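You operate a simulated robot arm through the tools that you are given. There is no shell and no other tool.

The job below is to be done with a simulated robot arm. You get a single attempt, and the scene is never put back.

## Task
Put things in order on the top of the game board. At the end: the blue cup from the top of the game board stands where the grey oil bottle (marked "PUMP OIL") stood; the grey oil bottle from the top of the game board is on the blue plate; the cream jar (marked "PEGS") from the top of the game board stands where the green boat sponge stood; the green boat sponge stands where the blue cup stood; whatever was shut is shut again. Leave all else as you found it, and nothing knocked over. Set down upright: oil bottle.

The check looks at the end state, three seconds after you hand in, the way a careful person would. Anything else that was tipped, shoved, dropped, spilled or broken makes it a failure.

## Robot
A 6-joint arm with a two-finger parallel gripper, fixed in place. Base frame: the origin is at the foot of the arm, x ahead of it, y to its left, z up; the work surface is at about z = 0. Units: m, rad, N and s.
With the tool pointing down near the work surface it reaches from about 0.12 to 0.5 m from the base axis. Its first joint turns from -1.257 to 1.257 rad. Payload 0.65 kg.
Tool frame: the origin (TCP) lies between the finger pads and is the grasp point; the fingertips stand 0.025 m ahead of it; z points along the fingers, y is the line along which they close. The gripper opens to 0.076 m. The fingers are 0.018 m wide and 0.01 m thick; the gripper's body (0.036 by 0.078 m) begins 0.045 m behind the TCP.
Orientation is that of the tool frame in the base frame, as a unit quaternion [x, y, z, w]. With the fingers straight down and closing along the base's y, the tool's x points along the base's -x, its y along +y and its z along -z.

## Interface
- The arm moves only by the tool send_rows. Its argument "rows" is one flat list of numbers, 6 for each row, row after row: the shift along the tool's x, y, z in units of 20 mm (1.0 is 20 mm), then the turn, a rotation vector about the tool's x, y, z in units of 6 degrees (1.0 is 6 degrees). In form: [x, y, z, wx, wy, wz, x, y, z, wx, wy, wz, ...]. A call has 1 to 20 rows; each row shifts and turns the commanded pose from where the row before left it, along the tool's axes as they then stand. "claw" is the gripper command, from -1 (shut) to 1 (fully open), values between in proportion, set as the call begins (left out, the last holds). A call with a number of a shift or a turn outside -1 to 1 is refused whole. Each row takes 0.2 s and may step no farther than 0.05 m and 0.15 rad from the row before; otherwise, or with a gripper value out of range, the whole call is refused. Where a pose cannot be reached the arm comes as near as it can. A force on the tool above 40 N (or 10 N above the force at the start of the call, whichever is more), or a blocked arm, ends the call early, and 0.2 s more pass. The fingers move at their own pace (about 0.108 m/s each) and stop on an object; they squeeze with about 40 N. The grip force told is the motor's: it shows also when the fingers shut on nothing. Time passes only in rows, and 0.2 s behind the last, so rows that do not move let the fingers close. The reply holds the time, the measured pose of the TCP, the force on the tool along the base axes, the opening and the grip force, in the units named above and with some noise, with the torque about the TCP (base axes, N m) and any sound that the robot's microphone picked up.
- Cameras (640 x 400 px; columns grow to the right, rows downward): "scene" is fixed at [0.0552, 0.2731, 0.3947]; the picture's right is [-0.75, -0.66, 0.00], its down [-0.47, 0.53, -0.70] and it looks along [0.47, -0.53, -0.71] (base axes); focal length 214 px, centre (320, 200). "wrist" rides on the gripper at [0.058, 0.011, -0.081] in the tool frame; the picture's right is [-0.18, 0.98, 0.00], its down [-0.75, -0.14, -0.64] and it looks along [-0.63, -0.12, 0.77] (tool axes); focal length 243 px, centre (320, 200). There is no depth. A picture from a camera that has moved, and an enlarged one, comes with that camera's place and axes in the base frame and with its lens. The place of the scene camera against the robot may be out by one fixed shift of up to 0.012 m in any direction.
- snapshot(camera): a new picture of that camera. The clock stands still meanwhile.
- zoom(camera, box): a new picture of the part [left, top, right, bottom] of that camera's present view, enlarged. The clock stands still meanwhile.
- close_job(): hands the job in; it is judged then, once.

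Nothing tells you positions but the pictures and the camera data. Unless the task says otherwise, let go and move clear before handing in.

The tools are called after ">>>" as a command line: name --argument value ..., lists and objects as JSON in quotes. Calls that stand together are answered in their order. send_rows: Moves the arm, as the interface text tells. Its arguments: {"type":"object","properties":{"rows":{"type":"array","items":{"type":"number"}},"claw":{"type":"number"}},"required":["rows"]} The other tools are called the same way: snapshot (camera) takes a picture; zoom (camera, box) takes an enlarged picture of a part of a camera's view; close_job () hands the job in.

At the start:

```text
time_s: 0.0
tcp_pos: [0.2924, 0.1365, 0.2455]
tcp_rot: [-0.001, 1.0, 0.0, 0.001]
ft_force: [-0.5, -0.3, -0.4]
moment: [0.0, -0.01, -0.01]
opening: 0.076
grip_force: 0.1
```

scene: 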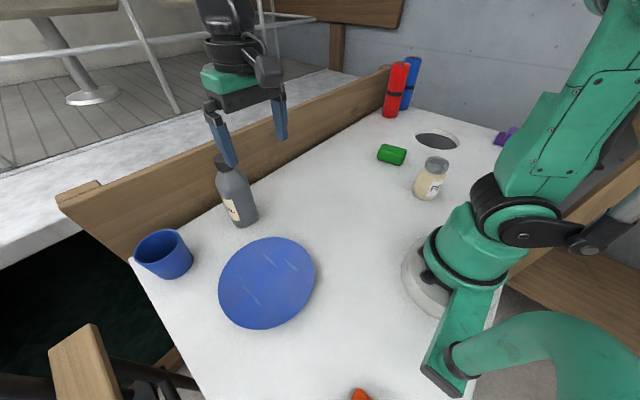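
wrist: 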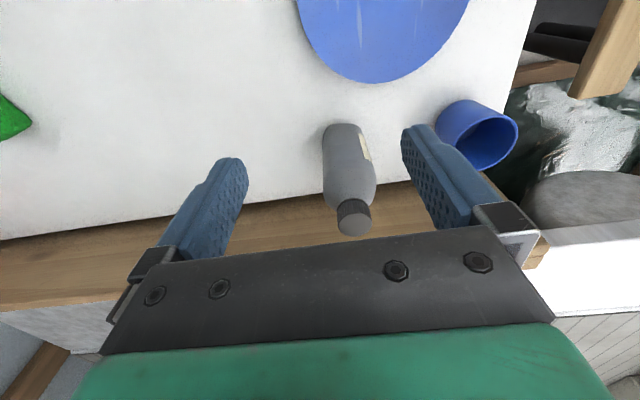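

I see a white game board with a blue cup, grey bottle, blue plate, green sponge, cream jar, and some tubes at the far end. I'll take enlarged pictures first to locate everything accurately.

>>> zoom --camera "scene" --box '[100, 120, 340, 270]'

>>> zoom --camera "scene" --box '[340, 50, 580, 200]'

>>> zoom --camera "scene" --box '[120, 220, 440, 400]'

>>> snapshot --camera "wrist"

```text
2.67 times, centred on (220, 195) of scene
camera zoom: at [0.0552, 0.2731, 0.3947], right [-0.75, -0.66, 0.0], down [-0.47, 0.53, -0.7], along [0.47, -0.53, -0.71], focal length 572 px, centre (587, 213)
```

zoom: 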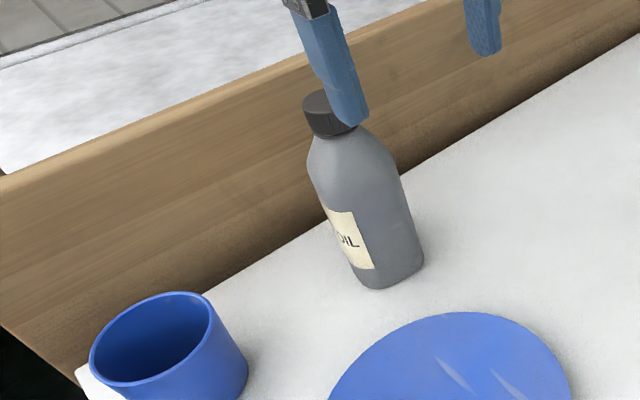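

```text
2.67 times, centred on (460, 125) of scene
camera zoom: at [0.0552, 0.2731, 0.3947], right [-0.75, -0.66, 0.0], down [-0.47, 0.53, -0.7], along [0.47, -0.53, -0.71], focal length 572 px, centre (-53, 400)
```

zoom: 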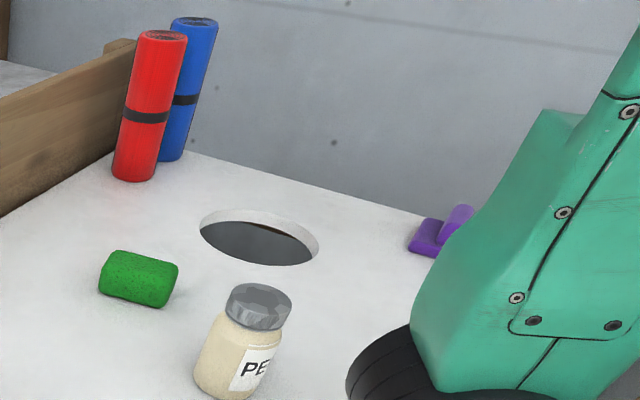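

```text
2.00 times, centred on (280, 310) of scene
camera zoom: at [0.0552, 0.2731, 0.3947], right [-0.75, -0.66, 0.0], down [-0.47, 0.53, -0.7], along [0.47, -0.53, -0.71], focal length 429 px, centre (400, -20)
```

zoom: 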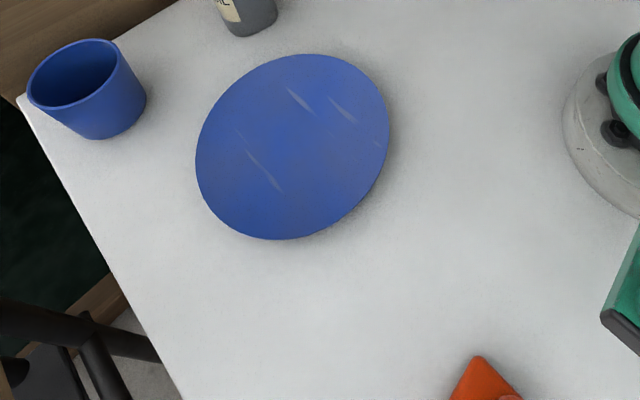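

```text
taken
camera wrist: at [0.2345, 0.1473, 0.326], right [0.18, 0.98, 0.0], down [0.75, -0.14, 0.64], along [0.63, -0.12, -0.77], focal length 243 px, centre (320, 200)
```

wrist: 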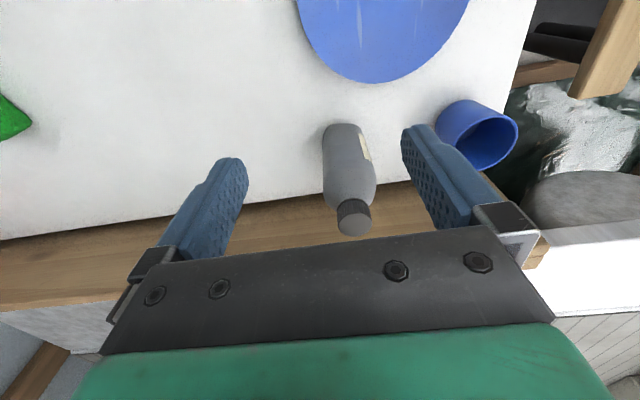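

The bottle stands near (0.40, 0.15), the cup near (0.40, 0.32), the plate around (0.25, 0.21), and a wooden rail runs at x≈0.5. I'll look closer at the bottle and cup in the wrist camera for measurements.

>>> zoom --camera "wrist" --box '[270, 100, 430, 250]'

>>> zoom --camera "wrist" --box '[380, 60, 560, 200]'

>>> zoom --camera "scene" --box '[190, 140, 280, 240]'

>>> zoom --camera "scene" --box '[370, 130, 460, 210]'

>>> zoom --camera "scene" --box '[120, 215, 220, 295]'

```text
2.67 times, centred on (350, 175) of wrist
camera zoom: at [0.2345, 0.1473, 0.326], right [0.18, 0.98, 0.0], down [0.75, -0.14, 0.64], along [0.63, -0.12, -0.77], focal length 647 px, centre (240, 267)
```

zoom: 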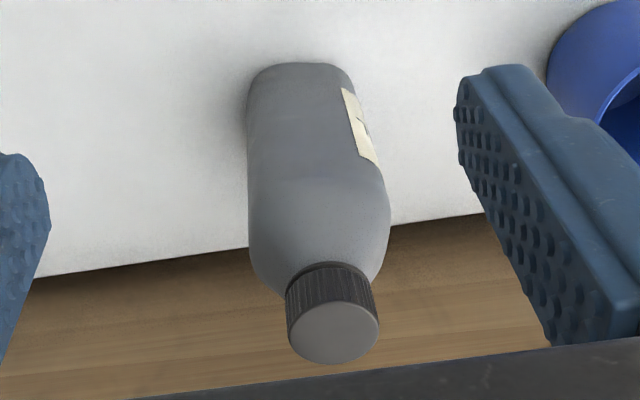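

```text
2.86 times, centred on (470, 130) of wrist
camera zoom: at [0.2345, 0.1473, 0.326], right [0.18, 0.98, 0.0], down [0.75, -0.14, 0.64], along [0.63, -0.12, -0.77], focal length 693 px, centre (-109, 400)
```

zoom: 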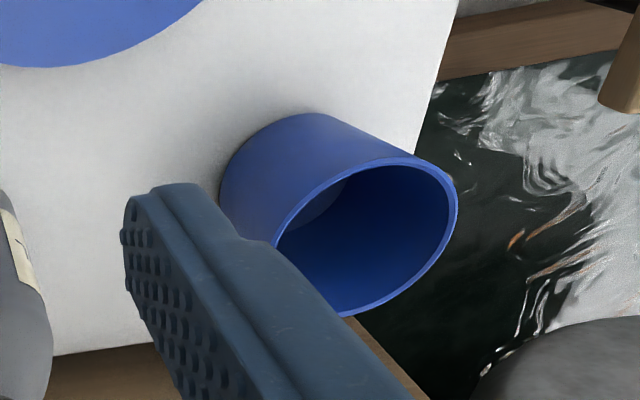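

```text
4.00 times, centred on (235, 190) of scene
camera zoom: at [0.0552, 0.2731, 0.3947], right [-0.75, -0.66, 0.0], down [-0.47, 0.53, -0.7], along [0.47, -0.53, -0.71], focal length 858 px, centre (660, 240)
```

zoom: 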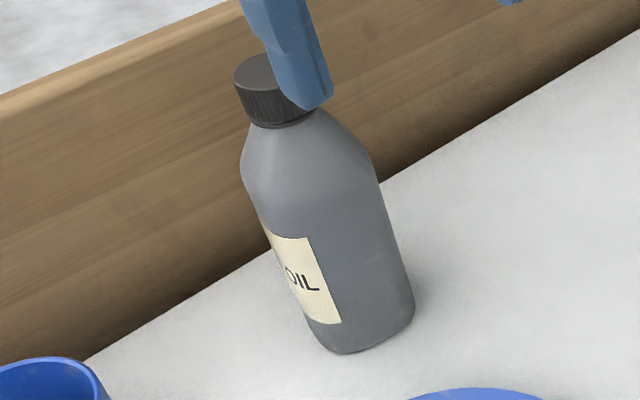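

```text
5.00 times, centred on (415, 170) of scene
camera zoom: at [0.0552, 0.2731, 0.3947], right [-0.75, -0.66, 0.0], down [-0.47, 0.53, -0.7], along [0.47, -0.53, -0.71], focal length 1072 px, centre (-155, 350)
```

zoom: 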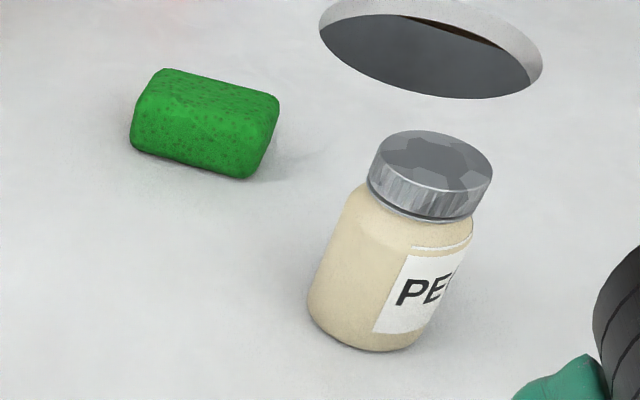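

```text
5.00 times, centred on (170, 255) of scene
camera zoom: at [0.0552, 0.2731, 0.3947], right [-0.75, -0.66, 0.0], down [-0.47, 0.53, -0.7], along [0.47, -0.53, -0.71], focal length 1072 px, centre (1070, -75)
```

zoom: 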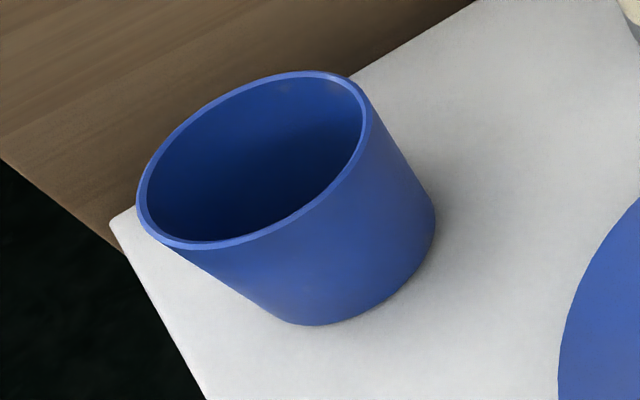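

The cup sits right in the board's corner and its rim looks about as wide as the gripper opening, so I'd take it by its wall. I'll move back and up to get a second wrist view of bottle, plate and cup.

>>> send_rows --rows '[0.924, 0.635, -0.545, 0, 0, 0, 0.924, 0.635, -0.545, 0, 0, 0, 0.924, 0.635, -0.545, 0, 0, 0, 0.924, 0.635, -0.545, 0, 0, 0, 0.924, 0.635, -0.545, 0, 0, 0, 0, 0, 0, 0, 0, 0]' --claw 1

>>> snapshot --camera "wrist"

>>> snapshot --camera "scene"

```text
time_s: 1.4
tcp_pos: [0.2004, 0.2016, 0.3002]
tcp_rot: [0.0, 1.0, 0.001, 0.0]
ft_force: [-0.3, -0.2, -0.3]
moment: [-0.02, 0.0, 0.02]
opening: 0.0764
grip_force: 0.0
```

```text
taken
camera wrist: at [0.1418, 0.2113, 0.3808], right [0.18, 0.98, 0.0], down [0.75, -0.14, 0.64], along [0.63, -0.12, -0.77], focal length 243 px, centre (320, 200)
```

wrist: 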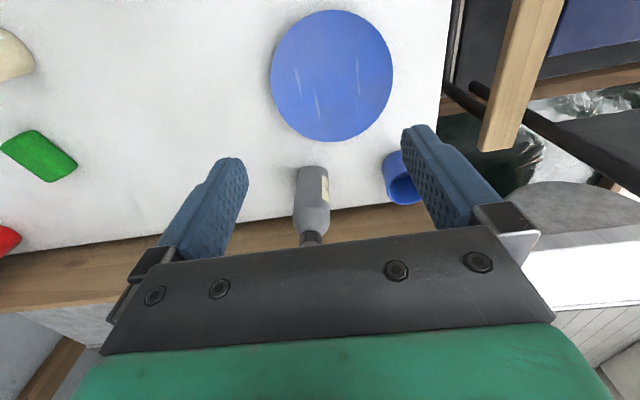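

```text
taken
```

scene: 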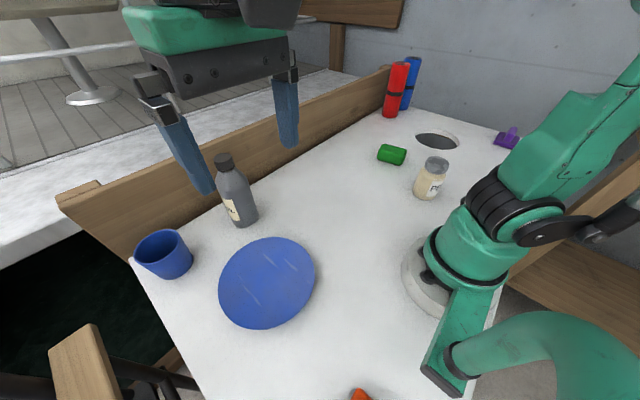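

>>> zoom --camera "wrist" --box '[250, 150, 410, 250]'

>>> zoom --camera "wrist" --box '[250, 0, 450, 125]'

>>> zoom --camera "wrist" --box '[370, 130, 466, 220]'

>>> zoom --camera "wrist" --box '[0, 0, 128, 200]'

>>> zoom --camera "scene" --box '[190, 140, 280, 240]'

```text
4.00 times, centred on (330, 200) of wrist
camera zoom: at [0.1418, 0.2113, 0.3808], right [0.18, 0.98, 0.0], down [0.75, -0.14, 0.64], along [0.63, -0.12, -0.77], focal length 970 px, centre (280, 200)
```

zoom: 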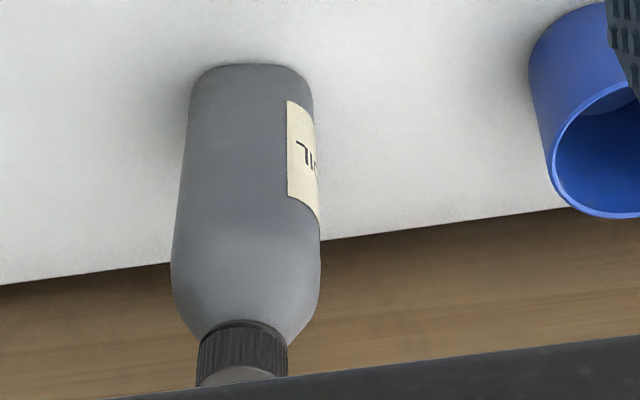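

```text
3.20 times, centred on (350, 62) of wrist
camera zoom: at [0.1418, 0.2113, 0.3808], right [0.18, 0.98, 0.0], down [0.75, -0.14, 0.64], along [0.63, -0.12, -0.77], focal length 776 px, centre (224, 640)
```

zoom: 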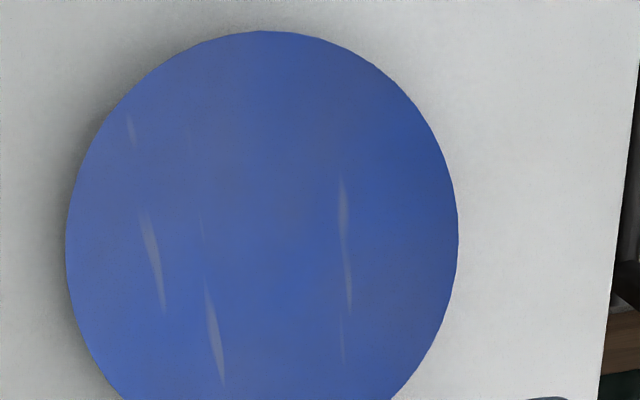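

```text
4.44 times, centred on (418, 175) of wrist
camera zoom: at [0.1418, 0.2113, 0.3808], right [0.18, 0.98, 0.0], down [0.75, -0.14, 0.64], along [0.63, -0.12, -0.77], focal length 1078 px, centre (-116, 311)
```

zoom: 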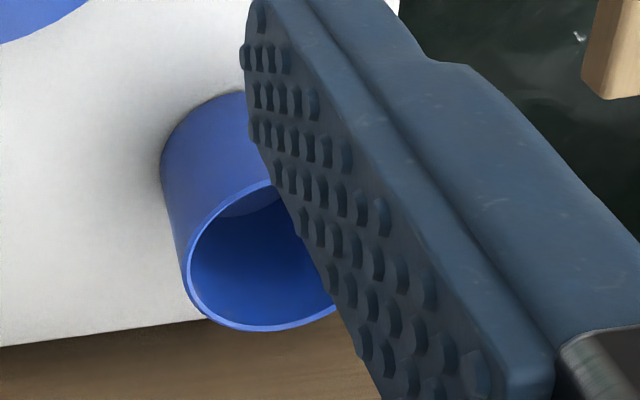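

```text
2.00 times, centred on (64, 100) of wrist
camera zoom: at [0.1418, 0.2113, 0.3808], right [0.18, 0.98, 0.0], down [0.75, -0.14, 0.64], along [0.63, -0.12, -0.77], focal length 485 px, centre (832, 400)
```

zoom: 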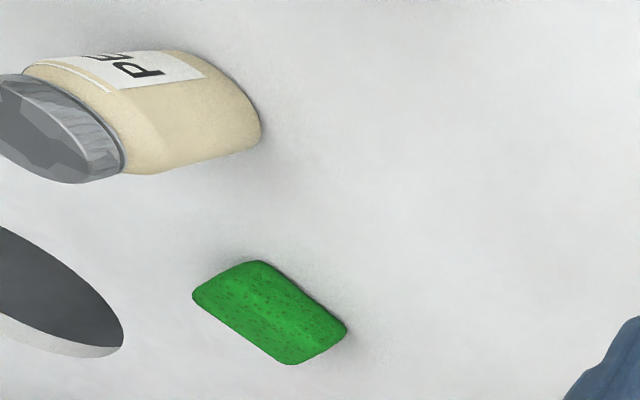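

```text
4.00 times, centred on (235, 190) of scene
camera zoom: at [0.0552, 0.2731, 0.3947], right [-0.75, -0.66, 0.0], down [-0.47, 0.53, -0.7], along [0.47, -0.53, -0.71], focal length 858 px, centre (660, 240)
```

zoom: 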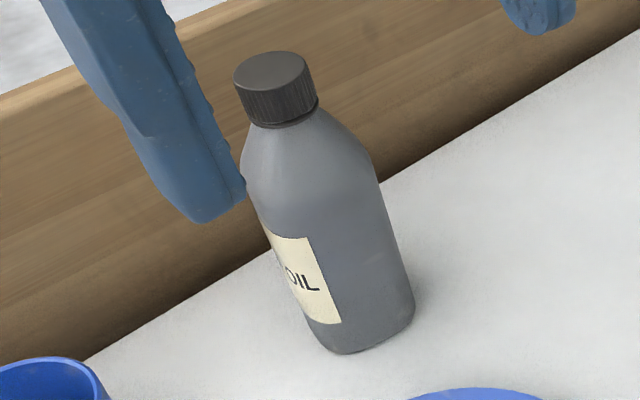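

I now take the bottle to be a square-section body about 56 mm wide, centred near (0.402, 0.151), yawed about 8° and about 0.17 m tall. The plate is centred near (0.238, 0.212) and the cup near (0.399, 0.312). First I'll move above the bottle.

>>> send_rows --rows '[-0.915, -0.232, 0.183, 0, 0, 0, -0.915, -0.232, 0.183, 0, 0, 0, -0.915, -0.232, 0.183, 0, 0, 0, -0.915, -0.232, 0.183, 0, 0, 0, -0.915, -0.232, 0.183, 0, 0, 0, -0.915, -0.232, 0.183, 0, 0, 0, -0.915, -0.232, 0.183, 0, 0, 0, -0.915, -0.232, 0.183, 0, 0, 0, -0.915, -0.232, 0.183, 0, 0, 0, -0.915, -0.232, 0.183, 0, 0, 0, -0.915, -0.232, 0.183, 0, 0, 0, 0, 0, 0, 0, 0, 0.667, 0, 0, 0, 0, 0, 0.667, 0, 0, 0, 0, 0, 0]' --claw 1

>>> snapshot --camera "wrist"

>>> snapshot --camera "scene"

>>> zoom --camera "scene" --box '[160, 90, 320, 240]'

```text
time_s: 4.4
tcp_pos: [0.4022, 0.1501, 0.2598]
tcp_rot: [0.071, 0.997, 0.0, 0.0]
ft_force: [-0.1, 0.9, 0.8]
moment: [-0.01, 0.01, -0.01]
opening: 0.0761
grip_force: 0.0
```

```text
taken
camera wrist: at [0.3457, 0.1686, 0.3399], right [0.32, 0.95, 0.0], down [0.73, -0.25, 0.64], along [0.61, -0.21, -0.77], focal length 243 px, centre (320, 200)
```

wrist: 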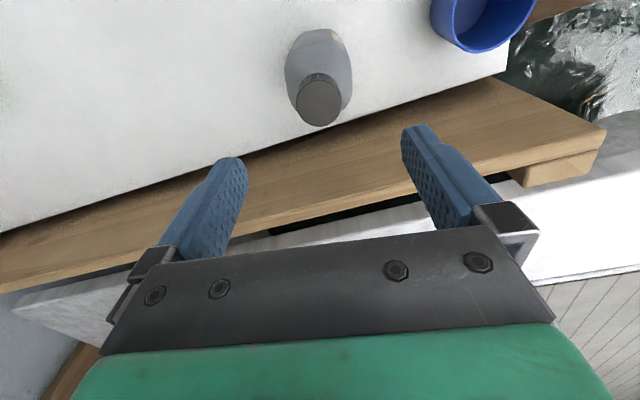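

```text
taken
```

scene: 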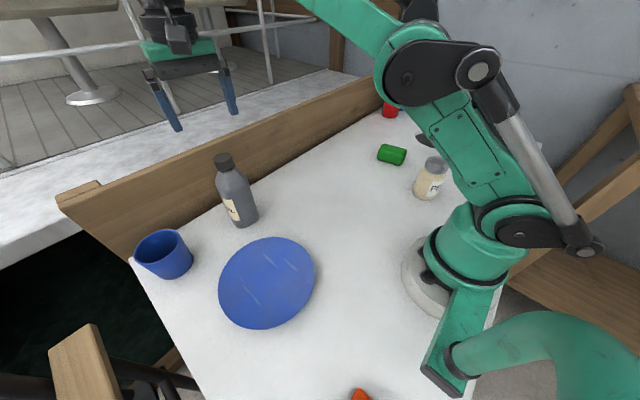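

```text
2.67 times, centred on (240, 165) of scene
camera zoom: at [0.0552, 0.2731, 0.3947], right [-0.75, -0.66, 0.0], down [-0.47, 0.53, -0.7], along [0.47, -0.53, -0.71], focal length 572 px, centre (533, 293)
```

zoom: 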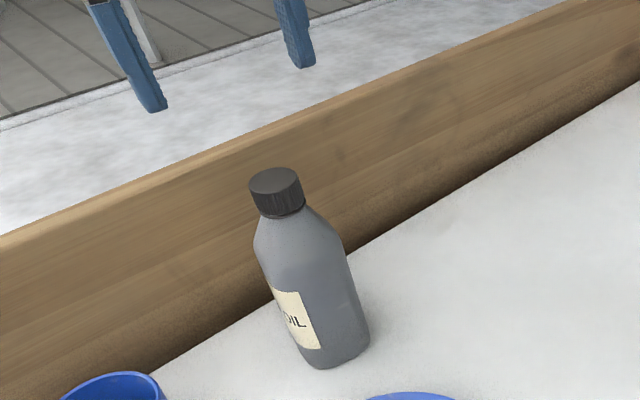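

>>> zoom --camera "wrist" --box '[240, 10, 400, 140]'

>>> zoom --camera "wrist" --box '[400, 0, 560, 100]'

```text
3.08 times, centred on (320, 75) of wrist
camera zoom: at [0.3457, 0.1686, 0.3399], right [0.32, 0.95, 0.0], down [0.73, -0.25, 0.64], along [0.61, -0.21, -0.77], focal length 746 px, centre (320, 585)
```

zoom: 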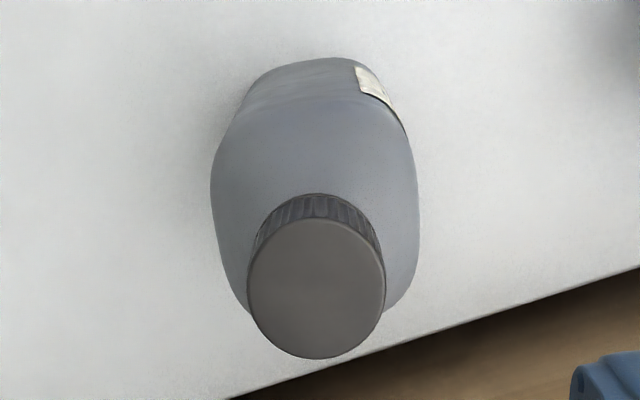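

```text
4.00 times, centred on (480, 50) of wrist
camera zoom: at [0.3457, 0.1686, 0.3399], right [0.32, 0.95, 0.0], down [0.73, -0.25, 0.64], along [0.61, -0.21, -0.77], focal length 970 px, centre (-320, 800)
```

zoom: 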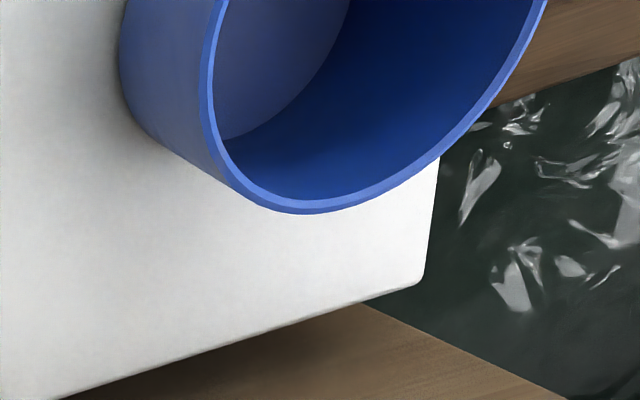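

The cap top comes out at about (0.398, 0.150, 0.172). I'll shift 3 mm back and lower to z≈0.16 so the fingers straddle the shoulder, then check.

>>> send_rows --rows '[0.15, 0, 0, 0, 0, 0, 0, 0, 0.8, 0, 0, 0, 0, 0, 0.8, 0, 0, 0, 0, 0, 0.8, 0, 0, 0, 0, 0, 0.8, 0, 0, 0, 0, 0, 0.8, 0, 0, 0, 0, 0, 0.7, 0, 0, 0, 0, 0, 0, 0, 0, 0]' --claw 1

>>> snapshot --camera "wrist"

>>> zoom --camera "scene" --box '[160, 90, 320, 240]'

```text
time_s: 6.2
tcp_pos: [0.3976, 0.15, 0.1655]
tcp_rot: [0.07, 0.998, -0.001, 0.001]
ft_force: [-0.8, 0.6, 0.5]
moment: [0.0, 0.0, 0.0]
opening: 0.0761
grip_force: 0.1
```

```text
taken
camera wrist: at [0.3423, 0.1689, 0.246], right [0.32, 0.95, 0.0], down [0.73, -0.24, 0.64], along [0.61, -0.2, -0.77], focal length 243 px, centre (320, 200)
```

wrist: 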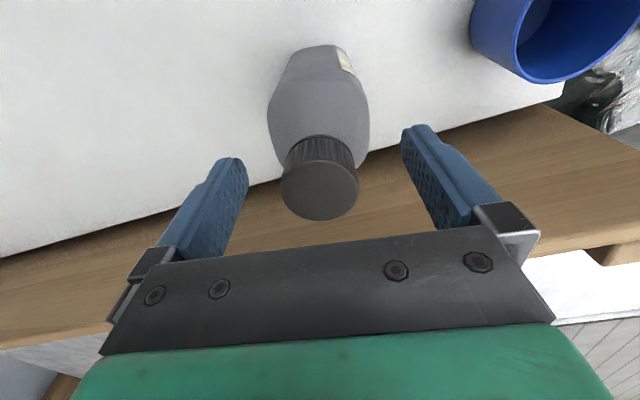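

```text
2.67 times, centred on (240, 165) of scene
camera zoom: at [0.0552, 0.2731, 0.3947], right [-0.75, -0.66, 0.0], down [-0.47, 0.53, -0.7], along [0.47, -0.53, -0.71], focal length 572 px, centre (533, 293)
```

zoom: 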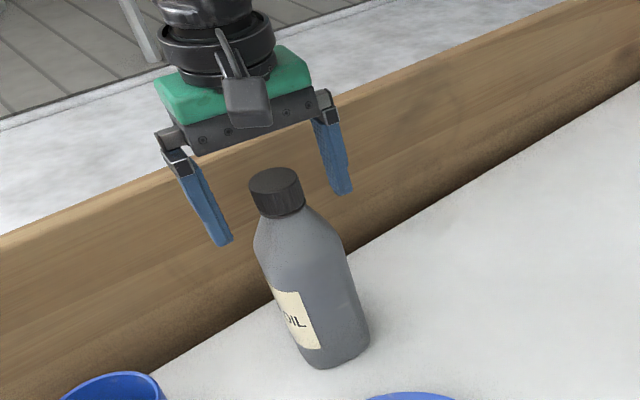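

The fingers straddle the bottle evenly. I'll lower to z≈0.13 (palm just above the cap), then close.

>>> send_rows --rows '[0, 0, 0.45, 0, 0, 0, 0, 0, 0.45, 0, 0, 0, 0, 0, 0.45, 0, 0, 0, 0, 0, 0.4, 0, 0, 0, 0, 0, 0, 0, 0, 0]' --claw 1

>>> snapshot --camera "wrist"

>>> zoom --camera "scene" --box '[180, 110, 290, 240]'

```text
time_s: 7.4
tcp_pos: [0.3999, 0.1511, 0.132]
tcp_rot: [0.07, 0.998, 0.0, 0.0]
ft_force: [-0.8, 0.2, -0.3]
moment: [-0.02, -0.01, 0.0]
opening: 0.076
grip_force: 0.1
```

```text
taken
camera wrist: at [0.3425, 0.1691, 0.2108], right [0.32, 0.95, 0.0], down [0.73, -0.24, 0.64], along [0.61, -0.2, -0.77], focal length 243 px, centre (320, 200)
```

wrist: 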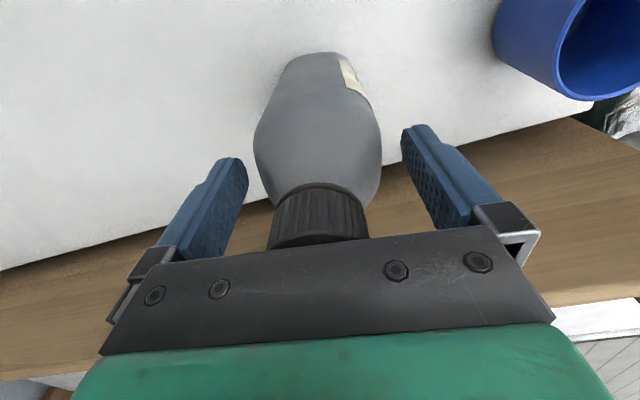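

```text
3.08 times, centred on (235, 175) of scene
camera zoom: at [0.0552, 0.2731, 0.3947], right [-0.75, -0.66, 0.0], down [-0.47, 0.53, -0.7], along [0.47, -0.53, -0.71], focal length 660 px, centre (582, 277)
```

zoom: 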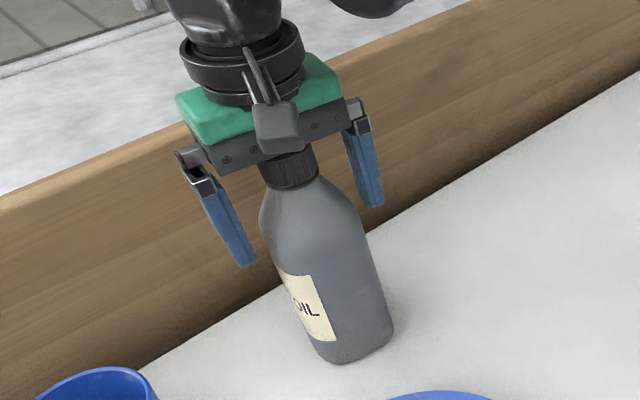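

The palm is now just above the cap with no contact. I'll go 2 mm lower and narrow the fingers partway to check centring.

>>> send_rows --rows '[0, 0, 0.1, 0, 0, 0, 0, 0, 0, 0, 0, 0]' --claw 0.6

>>> zoom --camera "wrist" --box '[160, 40, 480, 240]'

>>> zoom --camera "scene" --box '[180, 110, 290, 240]'

```text
time_s: 8.0
tcp_pos: [0.3978, 0.1502, 0.1282]
tcp_rot: [0.07, 0.998, 0.0, 0.001]
ft_force: [-1.4, 0.6, 0.0]
moment: [0.0, -0.03, 0.01]
opening: 0.0607
grip_force: 0.0
```

```text
2.00 times, centred on (320, 140) of wrist
camera zoom: at [0.3426, 0.169, 0.2089], right [0.32, 0.95, 0.0], down [0.73, -0.24, 0.64], along [0.61, -0.2, -0.77], focal length 485 px, centre (320, 320)
```

zoom: 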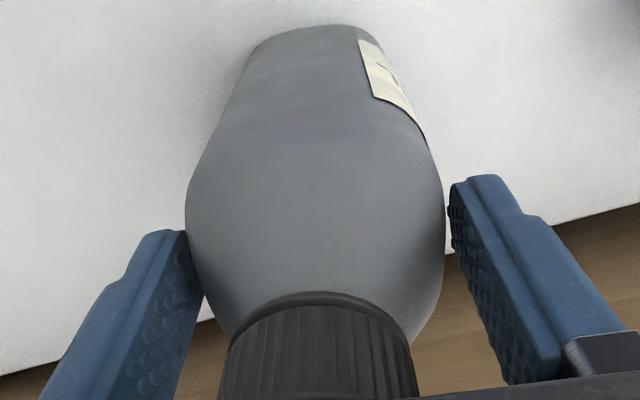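

```text
3.08 times, centred on (235, 175) of scene
camera zoom: at [0.0552, 0.2731, 0.3947], right [-0.75, -0.66, 0.0], down [-0.47, 0.53, -0.7], along [0.47, -0.53, -0.71], focal length 660 px, centre (582, 277)
```

zoom: 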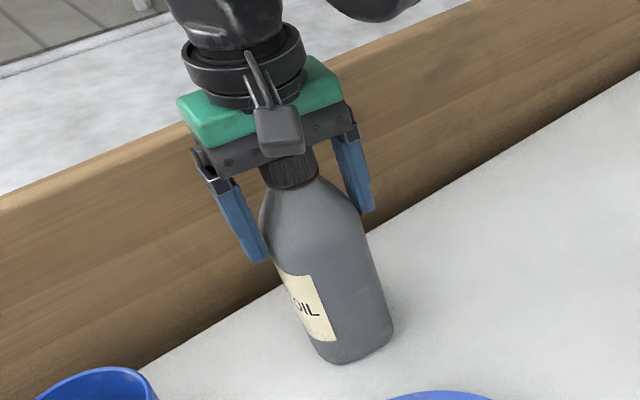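

It's centred with about 3 mm gap each side. I'll close now and let the grip settle.

>>> send_rows --rows '[0, 0, 0, 0, 0, 0, 0, 0, 0, 0, 0, 0, 0, 0, 0, 0, 0, 0]' --claw -1

>>> zoom --camera "scene" --box '[180, 110, 290, 240]'

>>> zoom --camera "wrist" --box '[160, 40, 480, 240]'

```text
time_s: 8.8
tcp_pos: [0.398, 0.1506, 0.1274]
tcp_rot: [0.069, 0.998, 0.0, -0.001]
ft_force: [0.9, 0.3, -0.6]
moment: [-0.06, -0.02, 0.0]
opening: 0.0568
grip_force: 39.9
```

```text
3.08 times, centred on (235, 175) of scene
camera zoom: at [0.0552, 0.2731, 0.3947], right [-0.75, -0.66, 0.0], down [-0.47, 0.53, -0.7], along [0.47, -0.53, -0.71], focal length 660 px, centre (582, 277)
```

zoom: 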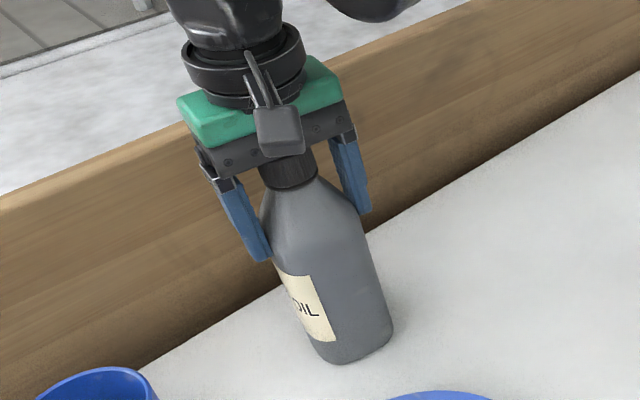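

```text
2.00 times, centred on (320, 140) of wrist
camera zoom: at [0.3426, 0.169, 0.209], right [0.32, 0.95, 0.0], down [0.73, -0.24, 0.64], along [0.61, -0.2, -0.77], focal length 485 px, centre (320, 320)
```

zoom: 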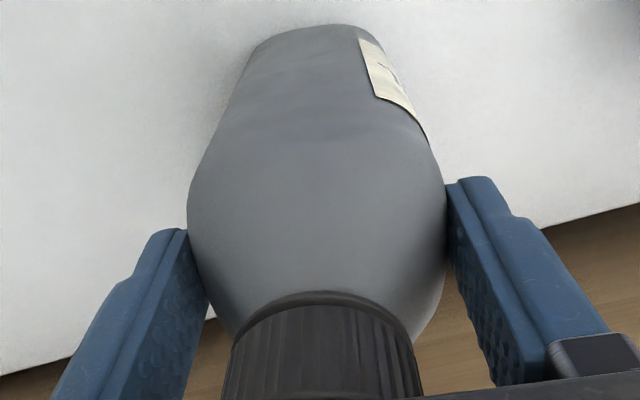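

Gripped at 56.8 mm. I'll lift a little and check it is held.

>>> send_rows --rows '[0, 0, -0.25, 0, 0, 0, 0, 0, -0.5, 0, 0, 0, 0, 0, -0.5, 0, 0, 0, 0, 0, -0.25, 0, 0, 0, 0, 0, 0, 0, 0, 0]' --claw -1

>>> zoom --camera "scene" --box '[180, 110, 290, 240]'

>>> zoom --camera "wrist" --box '[160, 40, 480, 240]'

```text
time_s: 10.0
tcp_pos: [0.3982, 0.1505, 0.1588]
tcp_rot: [0.07, 0.998, 0.0, 0.0]
ft_force: [-0.9, -0.5, -2.8]
moment: [0.0, -0.02, -0.01]
opening: 0.0568
grip_force: 39.4
```

```text
3.08 times, centred on (235, 175) of scene
camera zoom: at [0.0552, 0.2731, 0.3947], right [-0.75, -0.66, 0.0], down [-0.47, 0.53, -0.7], along [0.47, -0.53, -0.71], focal length 660 px, centre (582, 277)
```

zoom: 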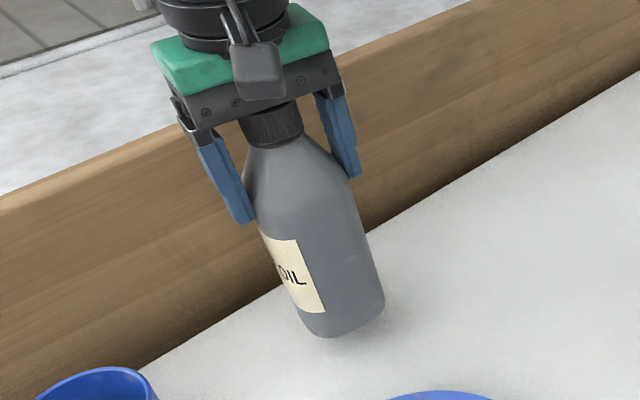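

```text
2.00 times, centred on (320, 140) of wrist
camera zoom: at [0.3422, 0.1688, 0.2392], right [0.32, 0.95, 0.0], down [0.73, -0.24, 0.64], along [0.61, -0.2, -0.77], focal length 485 px, centre (320, 320)
```

zoom: 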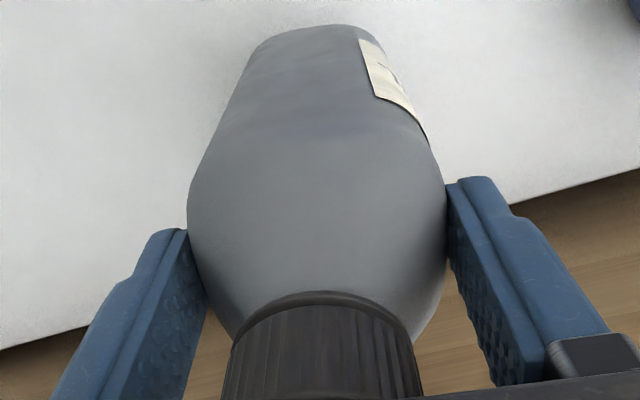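

The bottle came up cleanly (≈0.28 kg) without slipping. I'll carry it over the plate centre near (0.238, 0.212).

>>> send_rows --rows '[0, 0, -0.5, 0, 0, 0, 0, 0, -0.5, 0, 0, 0, 0.4, 0.09, 0, 0, 0, 0, 0.7, 0.16, 0, 0, 0, 0, 0.7, 0.16, 0, 0, 0, 0, 0.7, 0.16, 0, 0, 0, 0, 0.7, 0.16, 0, 0, 0, 0, 0.7, 0.16, 0, 0, 0, 0, 0.7, 0.16, 0, 0, 0, 0, 0.7, 0.16, 0, 0, 0, 0, 0.7, 0.16, 0, 0, 0, 0, 0.7, 0.16, 0, 0, 0, 0, 0.7, 0.16, 0, 0, 0, 0, 0.6, 0.145, 0, 0, 0, 0, 0.35, 0.09, 0, 0, 0, 0, 0, 0, 0, 0, 0, 0]' --claw -1

>>> snapshot --camera "wrist"

>>> snapshot --camera "scene"

```text
time_s: 13.4
tcp_pos: [0.2384, 0.2116, 0.1789]
tcp_rot: [0.07, 0.998, -0.001, -0.001]
ft_force: [0.0, 0.2, -3.2]
moment: [-0.02, 0.0, 0.0]
opening: 0.0567
grip_force: 40.4
```

```text
taken
camera wrist: at [0.182, 0.2303, 0.2591], right [0.32, 0.95, 0.0], down [0.73, -0.24, 0.64], along [0.61, -0.2, -0.77], focal length 243 px, centre (320, 200)
```

wrist: 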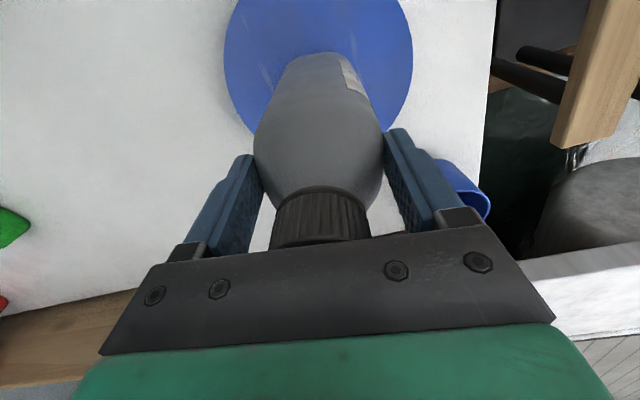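

```text
taken
```

scene: 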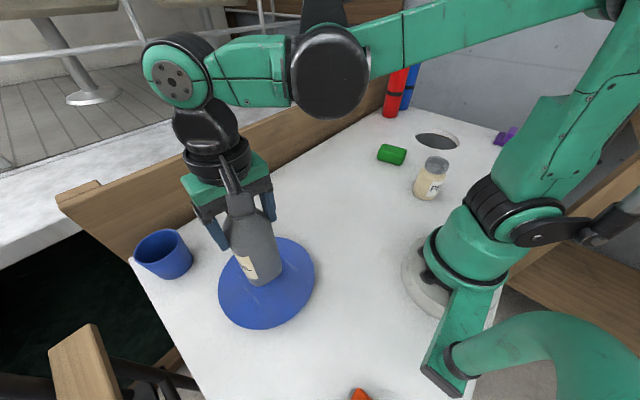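

The bottle hangs over the plate centre, bottom about 5 cm up. I'll lower it in stages and watch the force for contact.

>>> send_rows --rows '[0, 0, 0.4, 0, 0, 0, 0, 0, 0.4, 0, 0, 0, 0, 0, 0.4, 0, 0, 0, 0, 0, 0.25, 0, 0, 0, 0, 0, 0, 0, 0, 0]' --claw -1

>>> zoom --camera "scene" --box '[180, 180, 340, 340]'

>>> snapshot --camera "wrist"

```text
time_s: 14.6
tcp_pos: [0.2385, 0.2123, 0.1493]
tcp_rot: [0.069, 0.998, -0.001, 0.0]
ft_force: [-0.4, 0.7, -2.9]
moment: [0.02, -0.02, -0.01]
opening: 0.0569
grip_force: 40.0
```

```text
2.50 times, centred on (260, 260) of scene
camera zoom: at [0.0552, 0.2731, 0.3947], right [-0.75, -0.66, 0.0], down [-0.47, 0.53, -0.7], along [0.47, -0.53, -0.71], focal length 536 px, centre (470, 50)
```

zoom: 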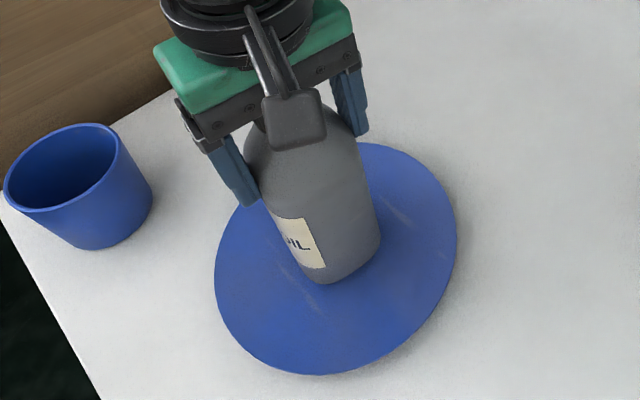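

```text
taken
camera wrist: at [0.1825, 0.2302, 0.2298], right [0.32, 0.95, 0.0], down [0.73, -0.24, 0.64], along [0.61, -0.21, -0.77], focal length 243 px, centre (320, 200)
```

wrist: 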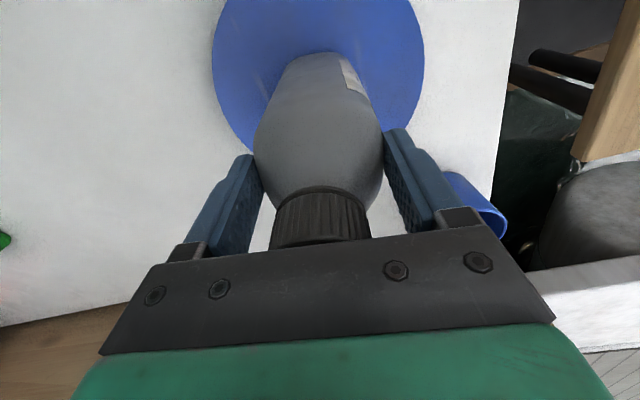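

>>> send_rows --rows '[0, 0, 0.15, 0, 0, 0, 0, 0, 0.1, 0, 0, 0, 0, 0, 0, 0, 0, 0]'

>>> send_rows --rows '[0, 0, 0.1, 0, 0, 0, 0, 0, 0, 0, 0, 0]'

>>> send_rows --rows '[0, 0, 0.1, 0, 0, 0, 0, 0, 0, 0, 0, 0]'

```text
time_s: 15.4
tcp_pos: [0.2385, 0.2112, 0.1442]
tcp_rot: [0.069, 0.998, 0.0, 0.0]
ft_force: [0.1, 0.9, -3.7]
moment: [0.0, -0.01, 0.02]
opening: 0.0565
grip_force: 39.5
```

```text
time_s: 16.0
tcp_pos: [0.2385, 0.2115, 0.1423]
tcp_rot: [0.07, 0.998, 0.0, 0.0]
ft_force: [0.9, -0.4, -2.9]
moment: [-0.01, -0.01, -0.03]
opening: 0.0567
grip_force: 40.4
```

```text
time_s: 16.6
tcp_pos: [0.2388, 0.2113, 0.1406]
tcp_rot: [0.07, 0.998, 0.001, 0.0]
ft_force: [-1.0, -0.3, -3.4]
moment: [0.0, -0.01, 0.02]
opening: 0.0567
grip_force: 39.9
```

No contact yet; the bottle bottom should be about 12 mm above the board. I'll keep lowering in 2 mm steps.

>>> send_rows --rows '[0, 0, 0.1, 0, 0, 0, 0, 0, 0, 0, 0, 0]'

>>> send_rows --rows '[0, 0, 0.08, 0, 0, 0, 0, 0, 0, 0, 0, 0]'

>>> zoom --camera "scene" --box '[200, 200, 330, 320]'

```text
time_s: 17.2
tcp_pos: [0.2376, 0.2118, 0.1389]
tcp_rot: [0.07, 0.998, 0.001, 0.0]
ft_force: [-0.3, -0.8, 31.2]
moment: [-0.09, 0.0, -0.11]
opening: 0.0568
grip_force: 40.0
```

```text
time_s: 17.8
tcp_pos: [0.239, 0.2122, 0.1377]
tcp_rot: [0.069, 0.998, -0.001, 0.0]
ft_force: [-1.0, -2.1, 31.5]
moment: [-0.1, 0.01, -0.05]
opening: 0.0566
grip_force: 40.2
```

```text
3.33 times, centred on (265, 260) of scene
camera zoom: at [0.0552, 0.273, 0.3948], right [-0.75, -0.66, 0.0], down [-0.47, 0.53, -0.7], along [0.47, -0.53, -0.71], focal length 715 px, centre (503, 0)
```

zoom: 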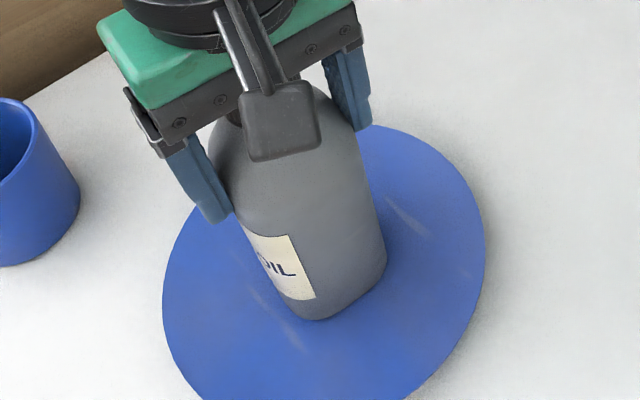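

Contact with the plate at TCP z≈0.139, pressing about 31 N. I'll ease up about 1 mm to relieve the load before letting go.

>>> send_rows --rows '[0, 0, -0.06, 0, 0, 0, 0, 0, 0, 0, 0, 0]'

```text
time_s: 18.4
tcp_pos: [0.2378, 0.2127, 0.1382]
tcp_rot: [0.07, 0.998, 0.0, 0.0]
ft_force: [0.3, -0.2, -3.0]
moment: [0.0, 0.0, 0.01]
opening: 0.0567
grip_force: 40.2
```

>>> send_rows --rows '[0, 0, 0.03, 0, 0, 0, 0, 0, 0, 0, 0, 0]'

```text
time_s: 19.0
tcp_pos: [0.2378, 0.2115, 0.1369]
tcp_rot: [0.07, 0.998, 0.0, -0.001]
ft_force: [-0.4, -0.2, -3.1]
moment: [0.0, 0.0, -0.01]
opening: 0.0567
grip_force: 39.3
```

>>> send_rows --rows '[0, 0, 0.02, 0, 0, 0, 0, 0, 0, 0, 0, 0]'

```text
time_s: 19.6
tcp_pos: [0.2387, 0.2117, 0.1377]
tcp_rot: [0.07, 0.998, 0.0, 0.0]
ft_force: [-1.1, -1.7, 18.5]
moment: [-0.02, 0.11, -0.07]
opening: 0.0566
grip_force: 39.5
```

>>> send_rows --rows '[0, 0, -0.01, 0, 0, 0, 0, 0, 0, 0, 0, 0]'

>>> send_rows --rows '[0, 0, 0, 0, 0, 0, 0, 0, 0, 0, 0, 0, 0, 0, 0, 0, 0, 0]' --claw 1

>>> snapshot --camera "wrist"

>>> zoom --camera "scene" --box '[200, 180, 330, 330]'

```text
time_s: 20.2
tcp_pos: [0.2382, 0.2119, 0.1369]
tcp_rot: [0.07, 0.998, 0.0, 0.0]
ft_force: [-0.5, 0.8, 6.3]
moment: [0.13, 0.02, -0.05]
opening: 0.0569
grip_force: 40.4
```

```text
time_s: 21.0
tcp_pos: [0.2378, 0.2117, 0.1385]
tcp_rot: [0.07, 0.998, 0.0, 0.0]
ft_force: [-0.4, 0.2, 1.1]
moment: [-0.01, 0.04, 0.01]
opening: 0.0761
grip_force: 0.1
```

```text
taken
camera wrist: at [0.1824, 0.2303, 0.2176], right [0.32, 0.95, 0.0], down [0.73, -0.24, 0.64], along [0.61, -0.2, -0.77], focal length 243 px, centre (320, 200)
```

wrist: 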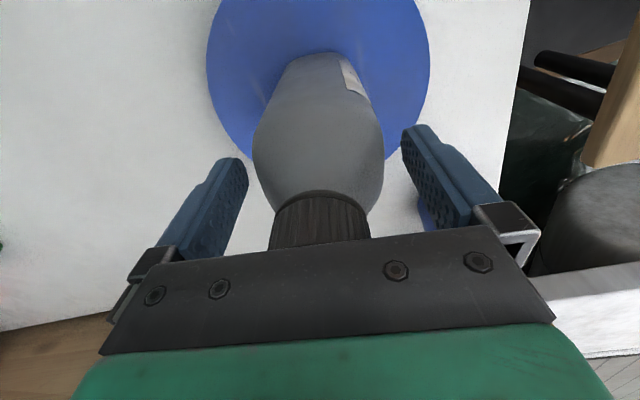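

```text
2.67 times, centred on (265, 255) of scene
camera zoom: at [0.0552, 0.2731, 0.3947], right [-0.75, -0.66, 0.0], down [-0.47, 0.53, -0.7], along [0.47, -0.53, -0.71], focal length 572 px, centre (467, 53)
```

zoom: 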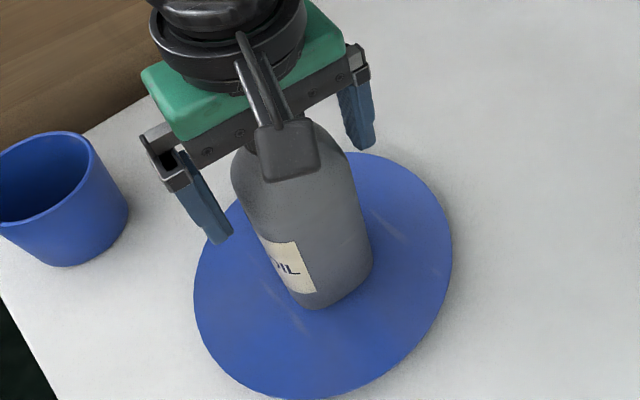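

The bottle stands upright on the plate and is released. I'll rise straight up well clear of it.

>>> send_rows --rows '[0, 0, -0.3, 0, 0, 0, 0, 0, -0.5, 0, 0, 0, 0, 0, -0.7, 0, 0, 0, 0, 0, -0.8, 0, 0, 0, 0, 0, -0.8, 0, 0, 0, 0, 0, -0.8, 0, 0, 0, 0, 0, -0.8, 0, 0, 0, 0, 0, -0.8, 0, 0, 0, 0, 0, -0.8, 0, 0, 0, 0, 0, 0, 0, 0, 0]' --claw 1

>>> snapshot --camera "wrist"

>>> snapshot --camera "scene"

```text
time_s: 23.2
tcp_pos: [0.2381, 0.2111, 0.2628]
tcp_rot: [0.07, 0.998, 0.0, 0.0]
ft_force: [-0.5, 0.4, -0.3]
moment: [0.03, -0.01, 0.04]
opening: 0.0759
grip_force: 0.1
```

```text
taken
camera wrist: at [0.1821, 0.2302, 0.3437], right [0.32, 0.95, 0.0], down [0.73, -0.24, 0.64], along [0.61, -0.2, -0.77], focal length 243 px, centre (320, 200)
```

wrist: 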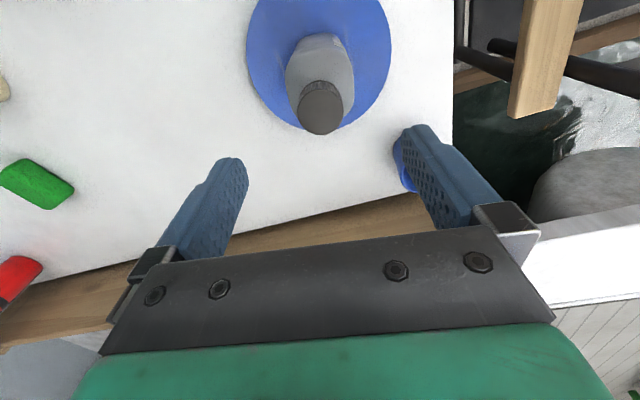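

```text
taken
```

scene: 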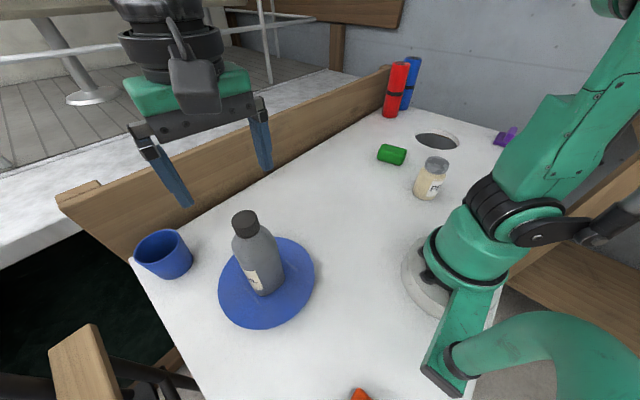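

The bottle is done. Next, the cup: I'll move over toward it for a clean wrist view to pin down its centre and rim.

>>> send_rows --rows '[-0.704, 0.469, 0, 0, 0, 0, -0.704, 0.469, 0, 0, 0, 0, -0.704, 0.469, 0, 0, 0, 0, -0.704, 0.469, 0, 0, 0, 0, -0.704, 0.469, 0, 0, 0, 0, -0.704, 0.469, 0, 0, 0, 0, -0.704, 0.469, 0, 0, 0, 0, -0.704, 0.469, 0, 0, 0, 0, 0, 0, 0.633, 0, 0, 0, 0, 0, 0.633, 0, 0, 0, 0, 0, 0.633, 0, 0, 0, 0, 0, 0, 0, 0, 0]' --claw 1

>>> snapshot --camera "wrist"

>>> zoom --camera "wrist" --box '[300, 40, 460, 160]'

>>> snapshot --camera "scene"

```text
time_s: 25.8
tcp_pos: [0.3463, 0.2609, 0.2193]
tcp_rot: [0.069, 0.998, 0.0, 0.0]
ft_force: [0.1, 0.4, -0.2]
moment: [0.01, 0.05, 0.02]
opening: 0.0759
grip_force: 0.1
out of reach, approached as far as the arm can: row 7, 8
```

```text
taken
camera wrist: at [0.2907, 0.2798, 0.2995], right [0.32, 0.95, 0.0], down [0.73, -0.24, 0.64], along [0.61, -0.2, -0.77], focal length 243 px, centre (320, 200)
```

wrist: 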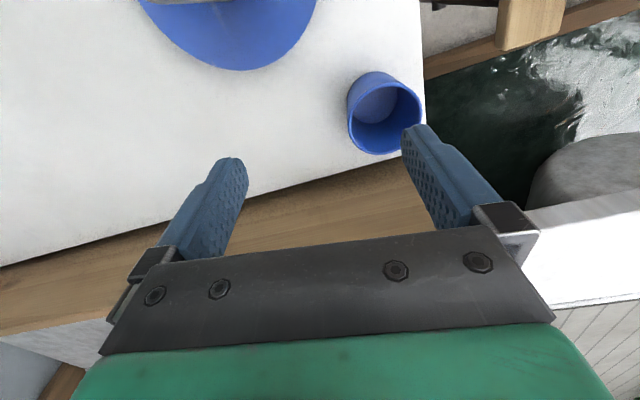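

```text
3.33 times, centred on (380, 100) of wrist
camera zoom: at [0.2907, 0.2798, 0.2995], right [0.32, 0.95, 0.0], down [0.73, -0.24, 0.64], along [0.61, -0.2, -0.77], focal length 809 px, centre (120, 533)
```

zoom: 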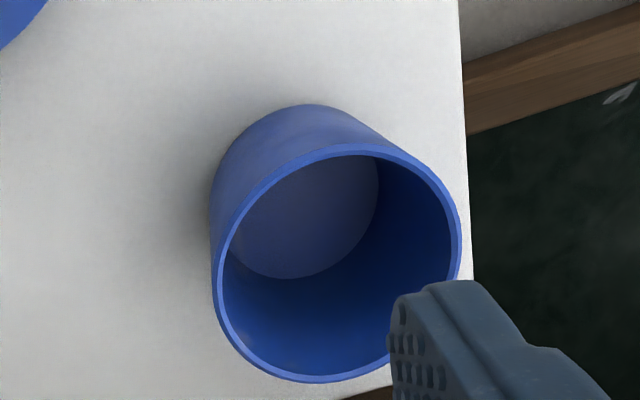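

```text
taken
```

scene: 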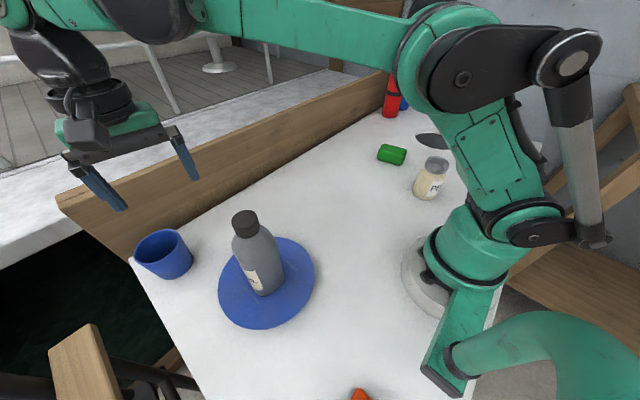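

The cup's centre is about (0.397, 0.309), with rim radius ≈35 mm, height ≈72 mm and walls leaning about 5°. I'll turn the gripper so it closes radially across the near wall, tilt 5° to match, set the fingers to about 40 mm, and lower to z≈0.14.

>>> send_rows --rows '[0, 0, 0, 0, 0, 1, 0, 0, 0, 0, 0, 1, 0, 0, 0, 0, 0, 1, 0, 0, 0, 0, 0, 1, 0, 0, 0, 0, 0, 1, 0, 0, 0, 0, 0, 1, 0, 0, 0, 0, 0, 1, 0, 0, 0.8, 0, 0, 0, 0, 0, 0.8, 0, 0, 0, 0, 0, 0.8, 0, 0, 0, 0, 0, 0.8, 0, 0, 0, 0, 0, 0.76, 0, 0, 0, 0, 0, 0, -0.8, 0, 0, 0, 0, 0, 0, 0, 0]' --claw 0.0526

>>> snapshot --camera "wrist"

>>> snapshot --camera "scene"

```text
time_s: 28.8
tcp_pos: [0.3461, 0.2618, 0.1411]
tcp_rot: [0.422, 0.906, 0.04, 0.018]
ft_force: [-0.9, 0.1, 0.0]
moment: [0.01, -0.02, 0.01]
opening: 0.04
grip_force: 0.1
```

```text
taken
camera wrist: at [0.3122, 0.3087, 0.2214], right [0.87, 0.49, 0.08], down [0.33, -0.7, 0.63], along [0.37, -0.52, -0.77], focal length 243 px, centre (320, 200)
```

wrist: 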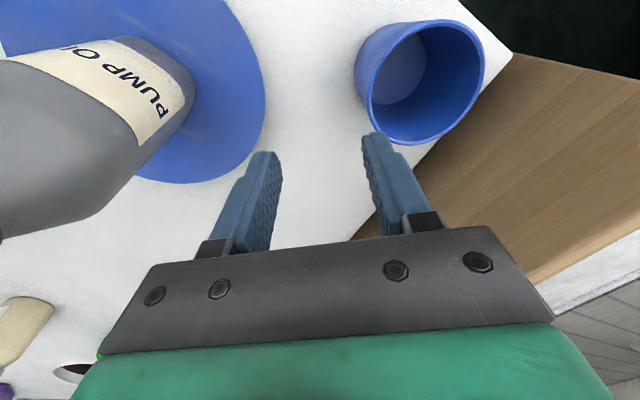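

```text
taken
```

scene: 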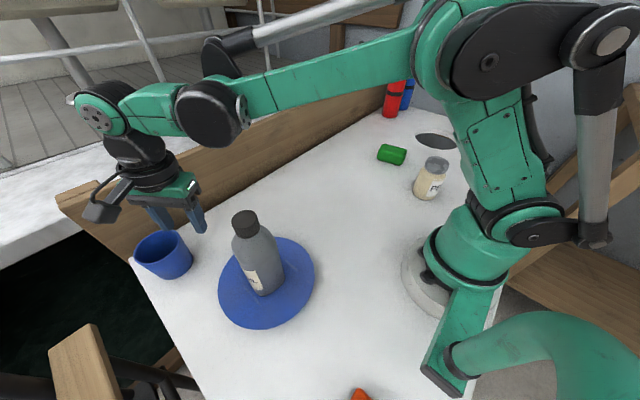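

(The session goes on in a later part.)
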